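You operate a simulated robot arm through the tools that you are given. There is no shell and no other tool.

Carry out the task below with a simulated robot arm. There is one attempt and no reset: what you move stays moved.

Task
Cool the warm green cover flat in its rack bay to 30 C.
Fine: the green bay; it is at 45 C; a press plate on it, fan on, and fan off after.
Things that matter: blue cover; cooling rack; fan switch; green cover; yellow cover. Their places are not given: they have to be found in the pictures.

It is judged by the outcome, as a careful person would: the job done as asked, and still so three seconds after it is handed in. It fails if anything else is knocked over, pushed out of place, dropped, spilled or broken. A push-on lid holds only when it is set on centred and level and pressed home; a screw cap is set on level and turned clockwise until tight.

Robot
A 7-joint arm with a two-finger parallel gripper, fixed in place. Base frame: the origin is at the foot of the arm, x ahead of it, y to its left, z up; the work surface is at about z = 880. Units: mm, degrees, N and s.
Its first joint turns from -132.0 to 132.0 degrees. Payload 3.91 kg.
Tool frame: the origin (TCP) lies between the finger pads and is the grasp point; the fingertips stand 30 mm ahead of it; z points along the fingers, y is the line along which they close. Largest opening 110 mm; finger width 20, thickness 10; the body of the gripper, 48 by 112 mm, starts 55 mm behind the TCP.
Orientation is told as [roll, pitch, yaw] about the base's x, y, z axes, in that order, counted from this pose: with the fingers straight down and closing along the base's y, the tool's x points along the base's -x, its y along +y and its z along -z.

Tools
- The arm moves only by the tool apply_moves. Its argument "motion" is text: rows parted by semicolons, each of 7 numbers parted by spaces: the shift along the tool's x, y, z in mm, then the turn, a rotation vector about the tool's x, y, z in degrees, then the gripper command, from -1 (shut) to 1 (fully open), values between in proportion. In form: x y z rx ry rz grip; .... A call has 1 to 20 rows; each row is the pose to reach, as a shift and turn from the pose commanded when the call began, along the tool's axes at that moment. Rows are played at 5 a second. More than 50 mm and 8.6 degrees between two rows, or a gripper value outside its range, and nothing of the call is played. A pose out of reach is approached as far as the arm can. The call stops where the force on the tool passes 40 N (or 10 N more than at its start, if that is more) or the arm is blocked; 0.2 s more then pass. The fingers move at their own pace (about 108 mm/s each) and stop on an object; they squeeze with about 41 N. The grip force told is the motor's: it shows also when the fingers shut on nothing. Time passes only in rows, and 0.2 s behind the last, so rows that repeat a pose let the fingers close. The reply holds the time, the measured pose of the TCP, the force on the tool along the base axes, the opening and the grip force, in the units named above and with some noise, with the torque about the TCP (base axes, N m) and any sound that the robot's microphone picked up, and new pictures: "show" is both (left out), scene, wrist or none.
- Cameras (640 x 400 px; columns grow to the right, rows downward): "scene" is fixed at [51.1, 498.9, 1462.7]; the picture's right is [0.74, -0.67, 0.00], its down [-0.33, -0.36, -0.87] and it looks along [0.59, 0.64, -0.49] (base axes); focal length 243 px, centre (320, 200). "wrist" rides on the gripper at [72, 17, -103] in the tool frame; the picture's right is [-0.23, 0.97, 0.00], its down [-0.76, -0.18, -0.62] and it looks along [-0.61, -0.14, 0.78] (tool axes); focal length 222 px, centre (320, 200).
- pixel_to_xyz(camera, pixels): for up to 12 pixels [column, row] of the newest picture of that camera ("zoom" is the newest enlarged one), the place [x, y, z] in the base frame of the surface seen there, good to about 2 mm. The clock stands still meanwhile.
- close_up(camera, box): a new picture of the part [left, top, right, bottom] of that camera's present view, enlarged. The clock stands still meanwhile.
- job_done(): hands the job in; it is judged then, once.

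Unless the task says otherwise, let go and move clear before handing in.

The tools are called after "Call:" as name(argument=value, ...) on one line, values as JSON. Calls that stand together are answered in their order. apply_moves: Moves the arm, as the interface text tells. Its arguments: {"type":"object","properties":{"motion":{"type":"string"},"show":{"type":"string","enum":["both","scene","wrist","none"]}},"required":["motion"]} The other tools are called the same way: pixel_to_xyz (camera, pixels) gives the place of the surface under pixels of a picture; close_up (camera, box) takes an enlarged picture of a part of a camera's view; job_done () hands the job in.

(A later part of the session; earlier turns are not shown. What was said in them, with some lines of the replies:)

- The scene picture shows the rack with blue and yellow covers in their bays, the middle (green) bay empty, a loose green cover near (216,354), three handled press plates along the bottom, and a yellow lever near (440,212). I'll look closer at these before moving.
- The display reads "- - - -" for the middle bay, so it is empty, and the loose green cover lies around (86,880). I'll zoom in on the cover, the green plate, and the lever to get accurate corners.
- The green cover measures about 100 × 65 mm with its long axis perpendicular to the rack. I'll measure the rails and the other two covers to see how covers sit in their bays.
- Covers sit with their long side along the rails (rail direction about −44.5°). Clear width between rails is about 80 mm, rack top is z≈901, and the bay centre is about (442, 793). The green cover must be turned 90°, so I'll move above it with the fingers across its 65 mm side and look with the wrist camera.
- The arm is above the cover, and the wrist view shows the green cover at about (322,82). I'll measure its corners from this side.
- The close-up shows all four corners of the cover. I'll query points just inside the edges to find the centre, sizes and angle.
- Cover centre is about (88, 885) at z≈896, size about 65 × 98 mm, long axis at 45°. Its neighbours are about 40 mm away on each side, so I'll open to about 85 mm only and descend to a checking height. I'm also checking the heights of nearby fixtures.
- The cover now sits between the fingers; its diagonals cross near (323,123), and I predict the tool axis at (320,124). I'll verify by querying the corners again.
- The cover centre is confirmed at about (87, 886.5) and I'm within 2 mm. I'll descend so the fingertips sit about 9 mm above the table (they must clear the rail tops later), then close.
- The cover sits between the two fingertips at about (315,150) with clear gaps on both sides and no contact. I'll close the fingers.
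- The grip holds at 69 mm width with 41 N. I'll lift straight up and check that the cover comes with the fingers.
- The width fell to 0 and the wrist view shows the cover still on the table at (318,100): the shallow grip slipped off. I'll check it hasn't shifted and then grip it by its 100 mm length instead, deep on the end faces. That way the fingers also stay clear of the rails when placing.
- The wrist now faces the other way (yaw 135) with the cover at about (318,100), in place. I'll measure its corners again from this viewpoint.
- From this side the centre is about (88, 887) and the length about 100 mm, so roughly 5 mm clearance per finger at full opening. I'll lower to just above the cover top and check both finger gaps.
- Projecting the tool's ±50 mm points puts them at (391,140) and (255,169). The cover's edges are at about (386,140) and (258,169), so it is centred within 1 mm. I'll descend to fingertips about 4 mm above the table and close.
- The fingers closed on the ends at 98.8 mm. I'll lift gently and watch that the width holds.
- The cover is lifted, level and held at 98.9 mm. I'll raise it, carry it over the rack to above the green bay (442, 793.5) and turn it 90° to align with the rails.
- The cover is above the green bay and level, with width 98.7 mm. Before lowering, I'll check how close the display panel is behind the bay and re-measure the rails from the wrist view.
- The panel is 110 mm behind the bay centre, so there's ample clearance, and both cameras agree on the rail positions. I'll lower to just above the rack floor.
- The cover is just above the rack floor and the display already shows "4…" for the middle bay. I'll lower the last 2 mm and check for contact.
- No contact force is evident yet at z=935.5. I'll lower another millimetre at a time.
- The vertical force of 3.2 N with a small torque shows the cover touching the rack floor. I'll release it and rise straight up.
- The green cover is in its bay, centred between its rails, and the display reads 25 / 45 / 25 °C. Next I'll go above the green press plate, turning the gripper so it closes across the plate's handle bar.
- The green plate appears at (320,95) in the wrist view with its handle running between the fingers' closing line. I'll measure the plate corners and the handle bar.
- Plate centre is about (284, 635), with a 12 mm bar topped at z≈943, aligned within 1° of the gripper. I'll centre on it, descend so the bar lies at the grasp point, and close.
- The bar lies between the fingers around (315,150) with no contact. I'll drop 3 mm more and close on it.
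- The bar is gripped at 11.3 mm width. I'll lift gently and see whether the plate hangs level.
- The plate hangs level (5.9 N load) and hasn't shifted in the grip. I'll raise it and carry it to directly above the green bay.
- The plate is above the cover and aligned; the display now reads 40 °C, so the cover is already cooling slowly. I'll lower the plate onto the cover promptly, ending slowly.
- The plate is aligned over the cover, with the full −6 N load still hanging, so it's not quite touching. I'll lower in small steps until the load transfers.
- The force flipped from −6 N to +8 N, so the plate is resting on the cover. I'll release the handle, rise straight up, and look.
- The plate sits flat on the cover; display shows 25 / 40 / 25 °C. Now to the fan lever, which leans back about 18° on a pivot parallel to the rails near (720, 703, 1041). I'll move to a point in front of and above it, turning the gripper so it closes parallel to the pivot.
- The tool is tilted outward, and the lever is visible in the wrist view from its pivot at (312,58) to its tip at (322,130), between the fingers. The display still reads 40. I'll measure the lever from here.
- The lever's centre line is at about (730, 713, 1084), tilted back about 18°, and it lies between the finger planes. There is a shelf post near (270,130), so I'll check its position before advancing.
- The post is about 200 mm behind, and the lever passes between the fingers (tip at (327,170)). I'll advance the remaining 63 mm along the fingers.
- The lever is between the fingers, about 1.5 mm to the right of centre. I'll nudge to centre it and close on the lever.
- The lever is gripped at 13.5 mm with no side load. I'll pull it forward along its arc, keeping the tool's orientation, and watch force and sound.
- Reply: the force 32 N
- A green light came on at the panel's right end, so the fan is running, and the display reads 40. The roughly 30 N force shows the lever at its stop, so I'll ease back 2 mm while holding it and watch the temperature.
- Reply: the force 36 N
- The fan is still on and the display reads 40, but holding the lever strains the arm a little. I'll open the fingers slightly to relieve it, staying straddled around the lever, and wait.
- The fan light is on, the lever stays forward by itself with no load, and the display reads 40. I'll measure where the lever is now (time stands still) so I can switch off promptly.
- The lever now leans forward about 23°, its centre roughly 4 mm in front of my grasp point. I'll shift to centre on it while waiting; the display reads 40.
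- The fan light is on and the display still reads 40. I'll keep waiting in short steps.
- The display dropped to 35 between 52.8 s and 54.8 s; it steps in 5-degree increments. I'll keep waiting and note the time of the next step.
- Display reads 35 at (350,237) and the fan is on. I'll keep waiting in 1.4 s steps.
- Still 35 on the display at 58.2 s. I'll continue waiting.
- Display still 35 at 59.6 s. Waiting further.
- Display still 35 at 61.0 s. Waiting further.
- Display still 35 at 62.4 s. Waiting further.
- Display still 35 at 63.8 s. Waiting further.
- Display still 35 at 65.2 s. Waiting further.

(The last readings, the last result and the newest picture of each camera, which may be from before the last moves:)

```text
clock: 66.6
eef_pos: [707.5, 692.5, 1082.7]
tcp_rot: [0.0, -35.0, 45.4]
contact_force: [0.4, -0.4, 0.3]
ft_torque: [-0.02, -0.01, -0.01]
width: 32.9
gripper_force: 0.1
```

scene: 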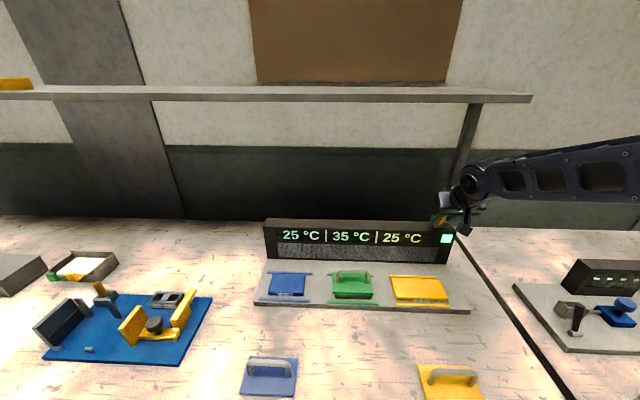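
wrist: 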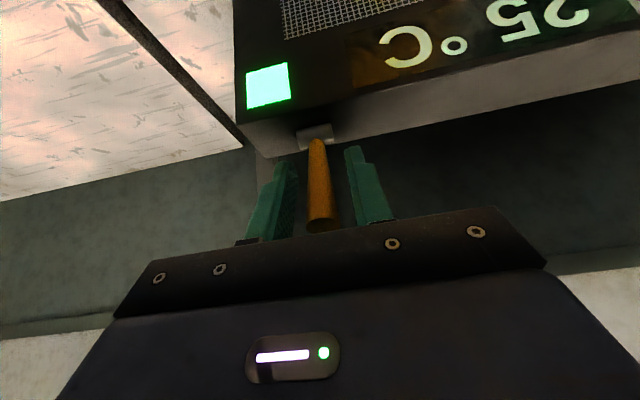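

Display still 35 at 66.6 s. Waiting further.

Call:
apply_moves(motion="0 0 0 0 0 0 -0.4; 0 0 0 0 0 0 -0.4; 0 0 0 0 0 0 -0.4; 0 0 0 0 0 0 -0.4; 0 0 0 0 0 0 -0.4; 0 0 0 0 0 0 -0.4", show="scene")

```text
clock: 68.0
eef_pos: [706.0, 692.5, 1082.1]
tcp_rot: [0.0, -35.0, 45.4]
contact_force: [0.4, -0.4, -0.8]
ft_torque: [-0.03, 0.0, -0.02]
width: 32.8
gripper_force: 0.1
```

scene: 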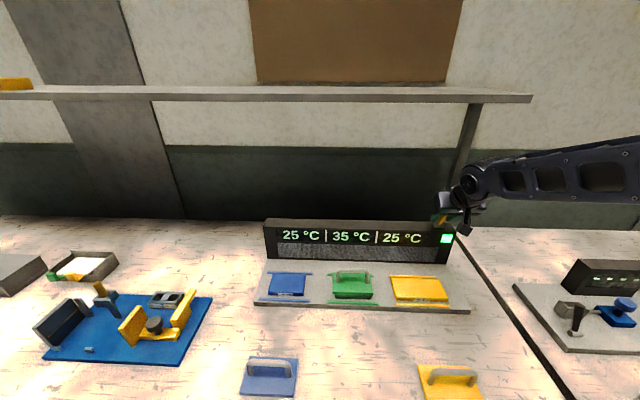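

Display still 35 at 68.0 s. Waiting further.

Call:
apply_moves(motion="0 0 0 0 0 0 -0.4; 0 0 0 0 0 0 -0.4; 0 0 0 0 0 0 -0.4; 0 0 0 0 0 0 -0.4; 0 0 0 0 0 0 -0.4; 0 0 0 0 0 0 -0.4", show="scene")

```text
clock: 69.4
eef_pos: [704.9, 692.2, 1083.1]
tcp_rot: [0.1, -35.0, 45.4]
contact_force: [-0.4, 0.3, 0.0]
ft_torque: [-0.03, -0.02, 0.0]
width: 33.0
gripper_force: 0.0
```

scene: 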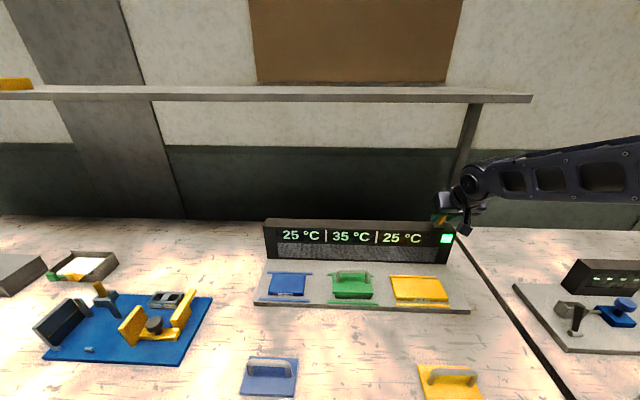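

Display still 35 at 69.4 s. Waiting further.

Call:
apply_moves(motion="0 0 0 0 0 0 -0.4; 0 0 0 0 0 0 -0.4; 0 0 0 0 0 0 -0.4; 0 0 0 0 0 0 -0.4; 0 0 0 0 0 0 -0.4; 0 0 0 0 0 0 -0.4", show="scene")

```text
clock: 70.8
eef_pos: [706.6, 692.7, 1083.3]
tcp_rot: [0.0, -34.9, 45.4]
contact_force: [0.1, -0.1, 0.6]
ft_torque: [-0.01, 0.01, 0.02]
width: 32.7
gripper_force: 0.0
```

scene: 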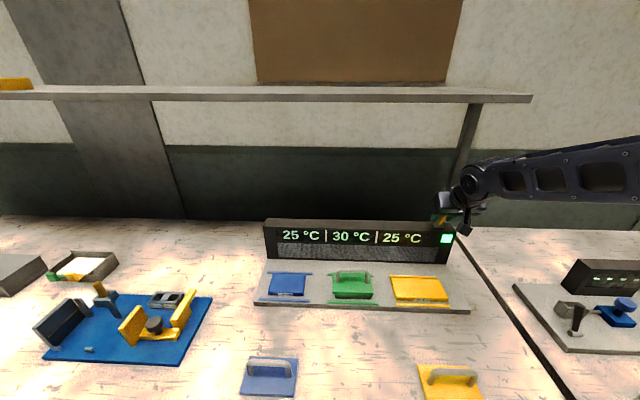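

The display turned to 30 between 69.4 s and 70.8 s. I'll grip the lever now, ready to push it back.

Call:
apply_moves(motion="0 0 0 0 0 0 -0.7; 0 0 0 0 0 0 -1; 0 0 0 0 0 0 -1; 0 0 0 0 0 0 -1", show="both")

```text
clock: 71.8
eef_pos: [706.4, 692.4, 1083.6]
tcp_rot: [0.1, -35.0, 45.5]
contact_force: [0.5, 1.0, 0.4]
ft_torque: [-0.56, -0.58, -0.27]
width: 13.9
gripper_force: 45.3
```

scene: 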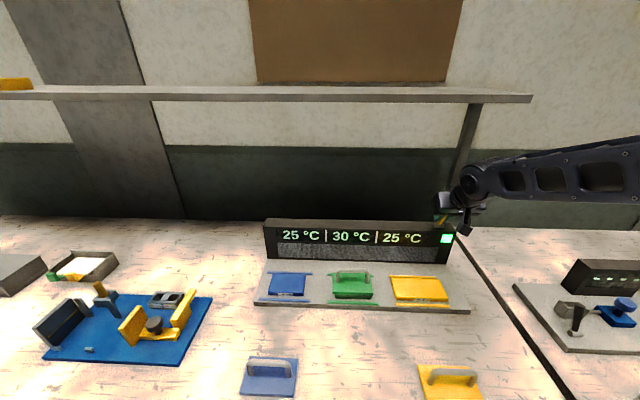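
wrist: 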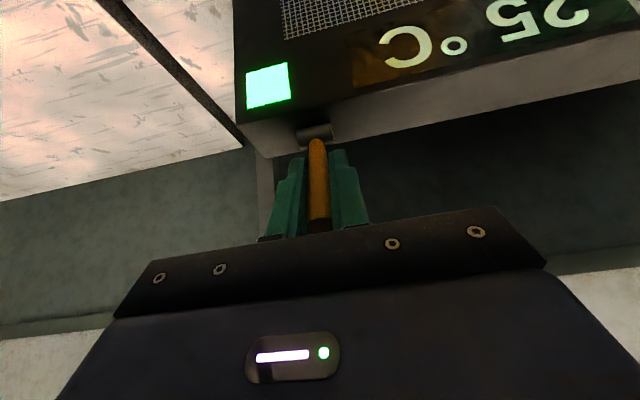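

The lever is gripped with the display at 30 and the fan on. I'll hold a few seconds so the cover is well inside the 30 reading, then switch off.

Call:
apply_moves(motion="0 0 0 0 0 0 -1; 0 0 0 0 0 0 -1; 0 0 0 0 0 0 -1; 0 0 0 0 0 0 -1; 0 0 0 0 0 0 -1; 0 0 0 0 0 0 -1; 0 0 0 0 0 0 -1; 0 0 0 0 0 0 -1; 0 0 0 0 0 0 -1; 0 0 0 0 0 0 -1; 0 0 0 0 0 0 -1; 0 0 0 0 0 0 -1; 0 0 0 0 0 0 -1; 0 0 0 0 0 0 -1; 0 0 0 0 0 0 -1", show="scene")

Call:
apply_moves(motion="-5.8 0 1.7 0 0 0 -1; -11.2 0 4.1 0 0 0 -1; -16.3 0 7.2 0 0 0 -1; -20.9 0 10.9 0 0 0 -1; -25.1 0 15.2 0 0 0 -1; -27.5 0 18.4 0 0 0 -1; -27.5 0 18.4 0 0 0 -1", show="both")

```text
clock: 75.0
eef_pos: [707.8, 691.9, 1083.2]
tcp_rot: [0.0, -35.0, 45.3]
contact_force: [-1.0, 1.9, -0.5]
ft_torque: [-0.52, -0.5, -0.29]
width: 13.9
gripper_force: 44.9
```

scene: 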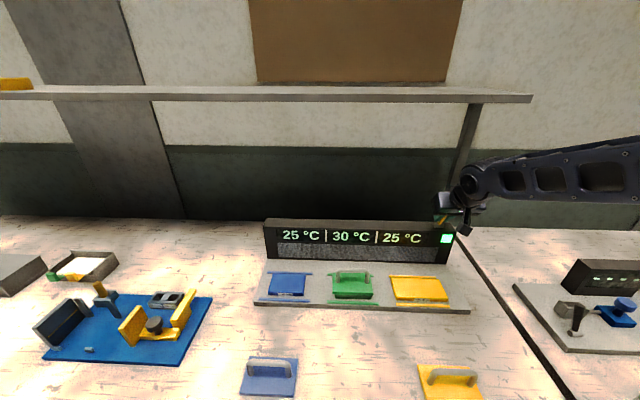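

```text
clock: 76.6
eef_pos: [729.6, 715.6, 1087.3]
tcp_rot: [0.1, -35.1, 45.3]
contact_force: [-4.3, -12.4, 16.1]
ft_torque: [-0.55, 0.71, 0.07]
width: 13.6
gripper_force: 45.0
```

scene: 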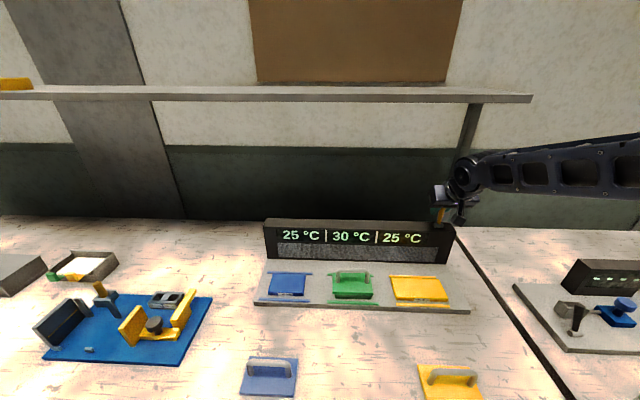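
wrist: 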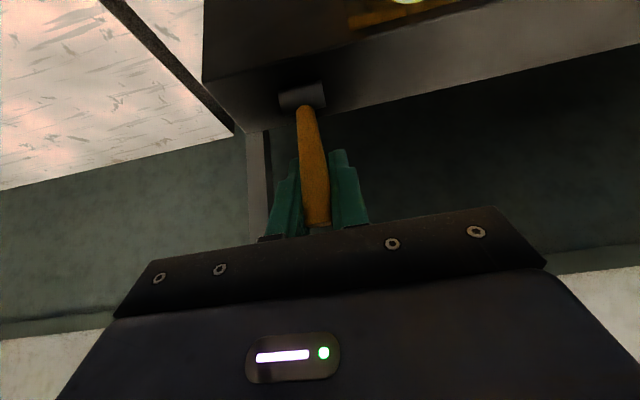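

The green light is out and the display reads 30, so the fan is off. I'll open the fingers and back off along the tool axis, clear of the lever.

Call:
apply_moves(motion="0 0 0 0 0 0 -0.6; 0 0 0 0 0 0 -0.3; 0 0 0 0 0 0 -0.3; 0 0 0 0 0 0 -0.3; 0 0 -15 0 0 0 -0.3; 0 0 -40 0 0 0 -0.3; 0 0 -80 0 0 0 -0.3; 0 0 -120 0 0 0 -0.3; 0 0 -120 0 0 0 -0.3", show="both")

Call:
close_up(camera="scene", box=[260, 180, 480, 320])

```text
clock: 78.6
eef_pos: [681.9, 667.1, 1180.7]
tcp_rot: [-0.1, -34.9, 45.4]
contact_force: [0.5, 0.0, 0.7]
ft_torque: [0.0, 0.02, 0.0]
width: 38.7
gripper_force: 0.2
```

scene: 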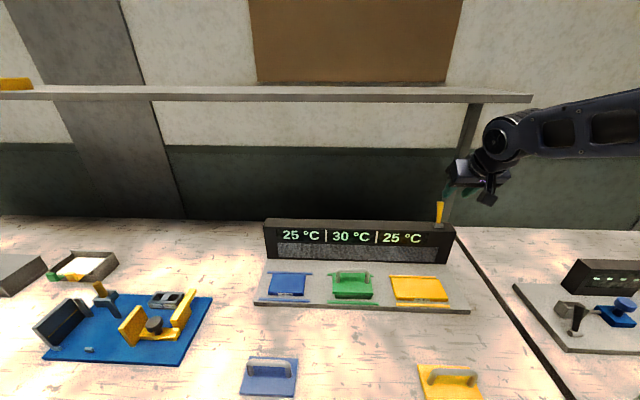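
wrist: 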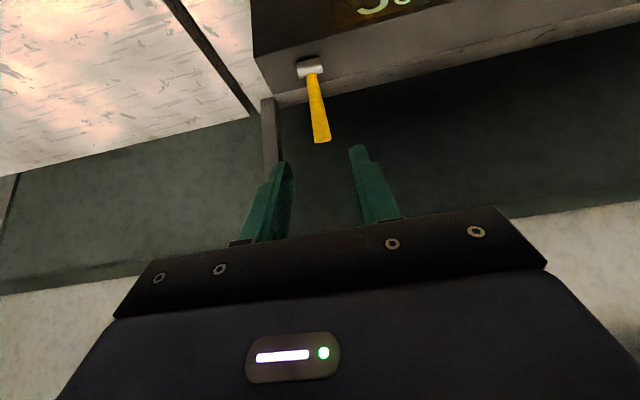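

```text
2.86 times, centred on (370, 250) of scene
```

zoom: 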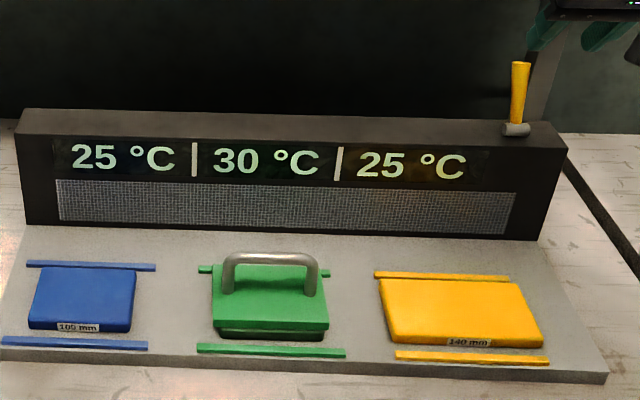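

The lever is back upright-rear, the light is out, the display reads 25 / 30 / 25 °C, and the plate sits flat on the green cover with its neighbours untouched. I'll straighten the tool, move up and away, and let it sit a few seconds to confirm everything stays put.

Call:
apply_moves(motion="0 0 -20 0 0 0 -0.3; 0 0 -20 0 7 0 -0.3; 0 0 -20 0 14 0 -0.3; 0 0 -20 0 21 0 -0.3; 0 0 -20 0 28 0 -0.3; 0 0 -20 0 35 0 -0.3; 0 0 -20 0 35 0 -0.3", show="none")

Call:
apply_moves(motion="25 0 -12 0 0 0 -0.3; 50 0 -24 0 0 0 -0.3; 75 0 -36 0 0 0 -0.3; 100 0 -48 0 0 0 -0.3; 125 0 -60 0 0 0 -0.3; 150 0 -72 0 0 0 -0.3; 175 0 -84 0 0 0 -0.3; 175 0 -84 0 0 0 -0.3; 175 0 -84 0 0 0 -0.3; 175 0 -84 0 0 0 -0.3; 175 0 -84 0 0 0 -0.3; 175 0 -84 0 0 0 -0.3; 175 0 -84 0 0 0 -0.3; 175 0 -84 0 0 0 -0.3; 175 0 -84 0 0 0 -0.3; 175 0 -84 0 0 0 -0.3; 175 0 -84 0 0 0 -0.3; 175 0 -84 0 0 0 -0.3; 175 0 -84 0 0 0 -0.3; 175 0 -84 0 0 0 -0.3", show="both")

Call:
close_up(camera="scene", box=[260, 180, 480, 320])

```text
clock: 80.2
eef_pos: [672.7, 659.6, 1199.7]
tcp_rot: [-0.1, 0.1, 45.4]
contact_force: [-0.1, -0.2, 0.4]
ft_torque: [0.01, 0.01, 0.03]
width: 38.4
gripper_force: 0.1
```

```text
clock: 84.4
eef_pos: [549.9, 534.6, 1283.8]
tcp_rot: [0.0, 0.1, 45.4]
contact_force: [0.3, 0.6, -0.2]
ft_torque: [0.03, -0.01, -0.02]
width: 38.4
gripper_force: 0.1
```

scene: 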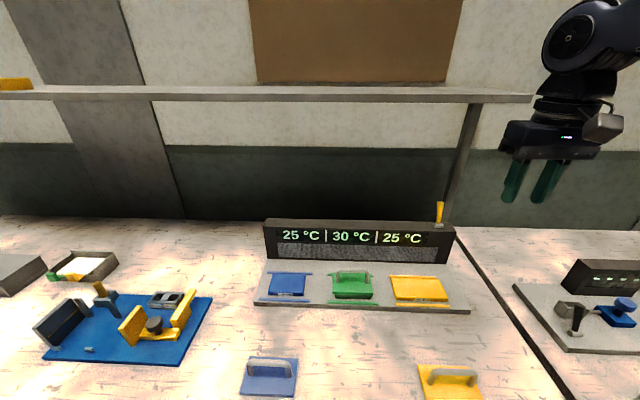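
wrist: 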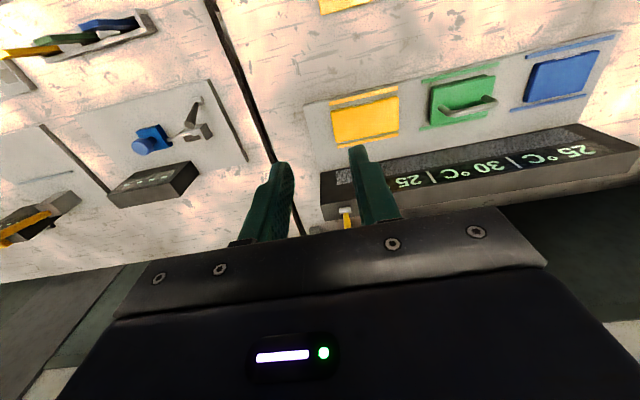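

```text
2.86 times, centred on (370, 250) of scene
```

zoom: 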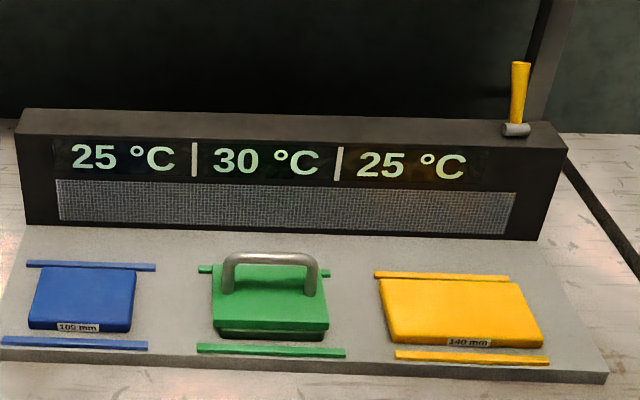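

All is stable at 84.4 s: display 25 / 30 / 25, fan light out, plate flat on the cover. I'll wait a little longer, well clear, so the cover settles nearer the middle of the 30 reading.

Call:
apply_moves(motion="0 0 0 0 0 0 -0.3; 0 0 0 0 0 0 -0.3; 0 0 0 0 0 0 -0.3; 0 0 0 0 0 0 -0.3; 0 0 0 0 0 0 -0.3; 0 0 0 0 0 0 -0.3; 0 0 0 0 0 0 -0.3; 0 0 0 0 0 0 -0.3; 0 0 0 0 0 0 -0.3; 0 0 0 0 0 0 -0.3; 0 0 0 0 0 0 -0.3; 0 0 0 0 0 0 -0.3; 0 0 0 0 0 0 -0.3; 0 0 0 0 0 0 -0.3; 0 0 0 0 0 0 -0.3; 0 0 0 0 0 0 -0.3; 0 0 0 0 0 0 -0.3; 0 0 0 0 0 0 -0.3; 0 0 0 0 0 0 -0.3; 0 0 0 0 0 0 -0.3", show="none")

Call:
apply_moves(motion="0 0 0 0 0 0 -0.3; 0 0 0 0 0 0 -0.3; 0 0 0 0 0 0 -0.3; 0 0 0 0 0 0 -0.3; 0 0 0 0 0 0 -0.3; 0 0 0 0 0 0 -0.3; 0 0 0 0 0 0 -0.3; 0 0 0 0 0 0 -0.3; 0 0 0 0 0 0 -0.3; 0 0 0 0 0 0 -0.3; 0 0 0 0 0 0 -0.3; 0 0 0 0 0 0 -0.3; 0 0 0 0 0 0 -0.3; 0 0 0 0 0 0 -0.3; 0 0 0 0 0 0 -0.3; 0 0 0 0 0 0 -0.3; 0 0 0 0 0 0 -0.3; 0 0 0 0 0 0 -0.3; 0 0 0 0 0 0 -0.3; 0 0 0 0 0 0 -0.3", show="scene")

Call:
close_up(camera="scene", box=[260, 180, 480, 320])

```text
clock: 88.6
eef_pos: [549.4, 534.7, 1283.1]
tcp_rot: [-0.1, 0.0, 45.4]
contact_force: [-0.8, -1.1, 0.5]
ft_torque: [-0.01, -0.01, 0.01]
width: 38.8
gripper_force: 0.0
```

```text
clock: 92.8
eef_pos: [548.7, 535.4, 1284.0]
tcp_rot: [0.0, 0.0, 45.4]
contact_force: [0.5, 0.6, -0.4]
ft_torque: [0.02, -0.02, 0.0]
width: 38.6
gripper_force: 0.0
```

scene: 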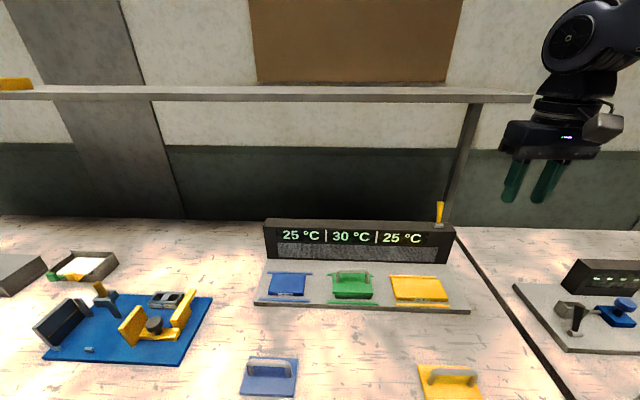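

```text
2.86 times, centred on (370, 250) of scene
```

zoom: 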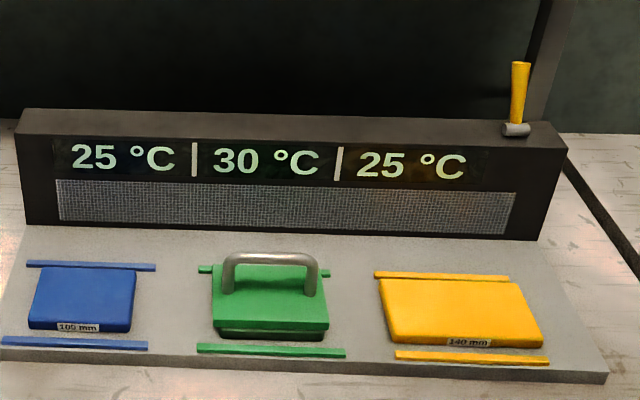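

At 92.8 s the display still reads 25 / 30 / 25 °C with the fan light out and the lever back. The plate lies flat on the green cover in its bay, the other covers and plates are where they were, and the arm is clear. I'm handing in the job.

Call:
job_done()

```text
The job is handed in.
```

The green cover is lying flat in its rack bay with the green press plate on it. The display reads 30 °C for that bay and the fan is off. I left the plate on the cover.

- **Temperature:** the display only moves in 5-degree steps, so 30 °C is the reading rather than an exact value. I switched the fan off about six seconds after the display first showed 30. It still read 30 about sixteen seconds later, when I handed in.
- **First grip:** my first attempt to lift the cover slipped off, but the cover had not left the table and stayed where it was. I then picked it up by its ends instead.
- **Before the plate was on:** the reading fell from 45 to 40 while the cover sat in the bay without the plate. I saw no sign of warping in the pictures.
- **Everything else:** the blue and yellow covers and the other two plates are where they started, and the arm is clear of the rack.
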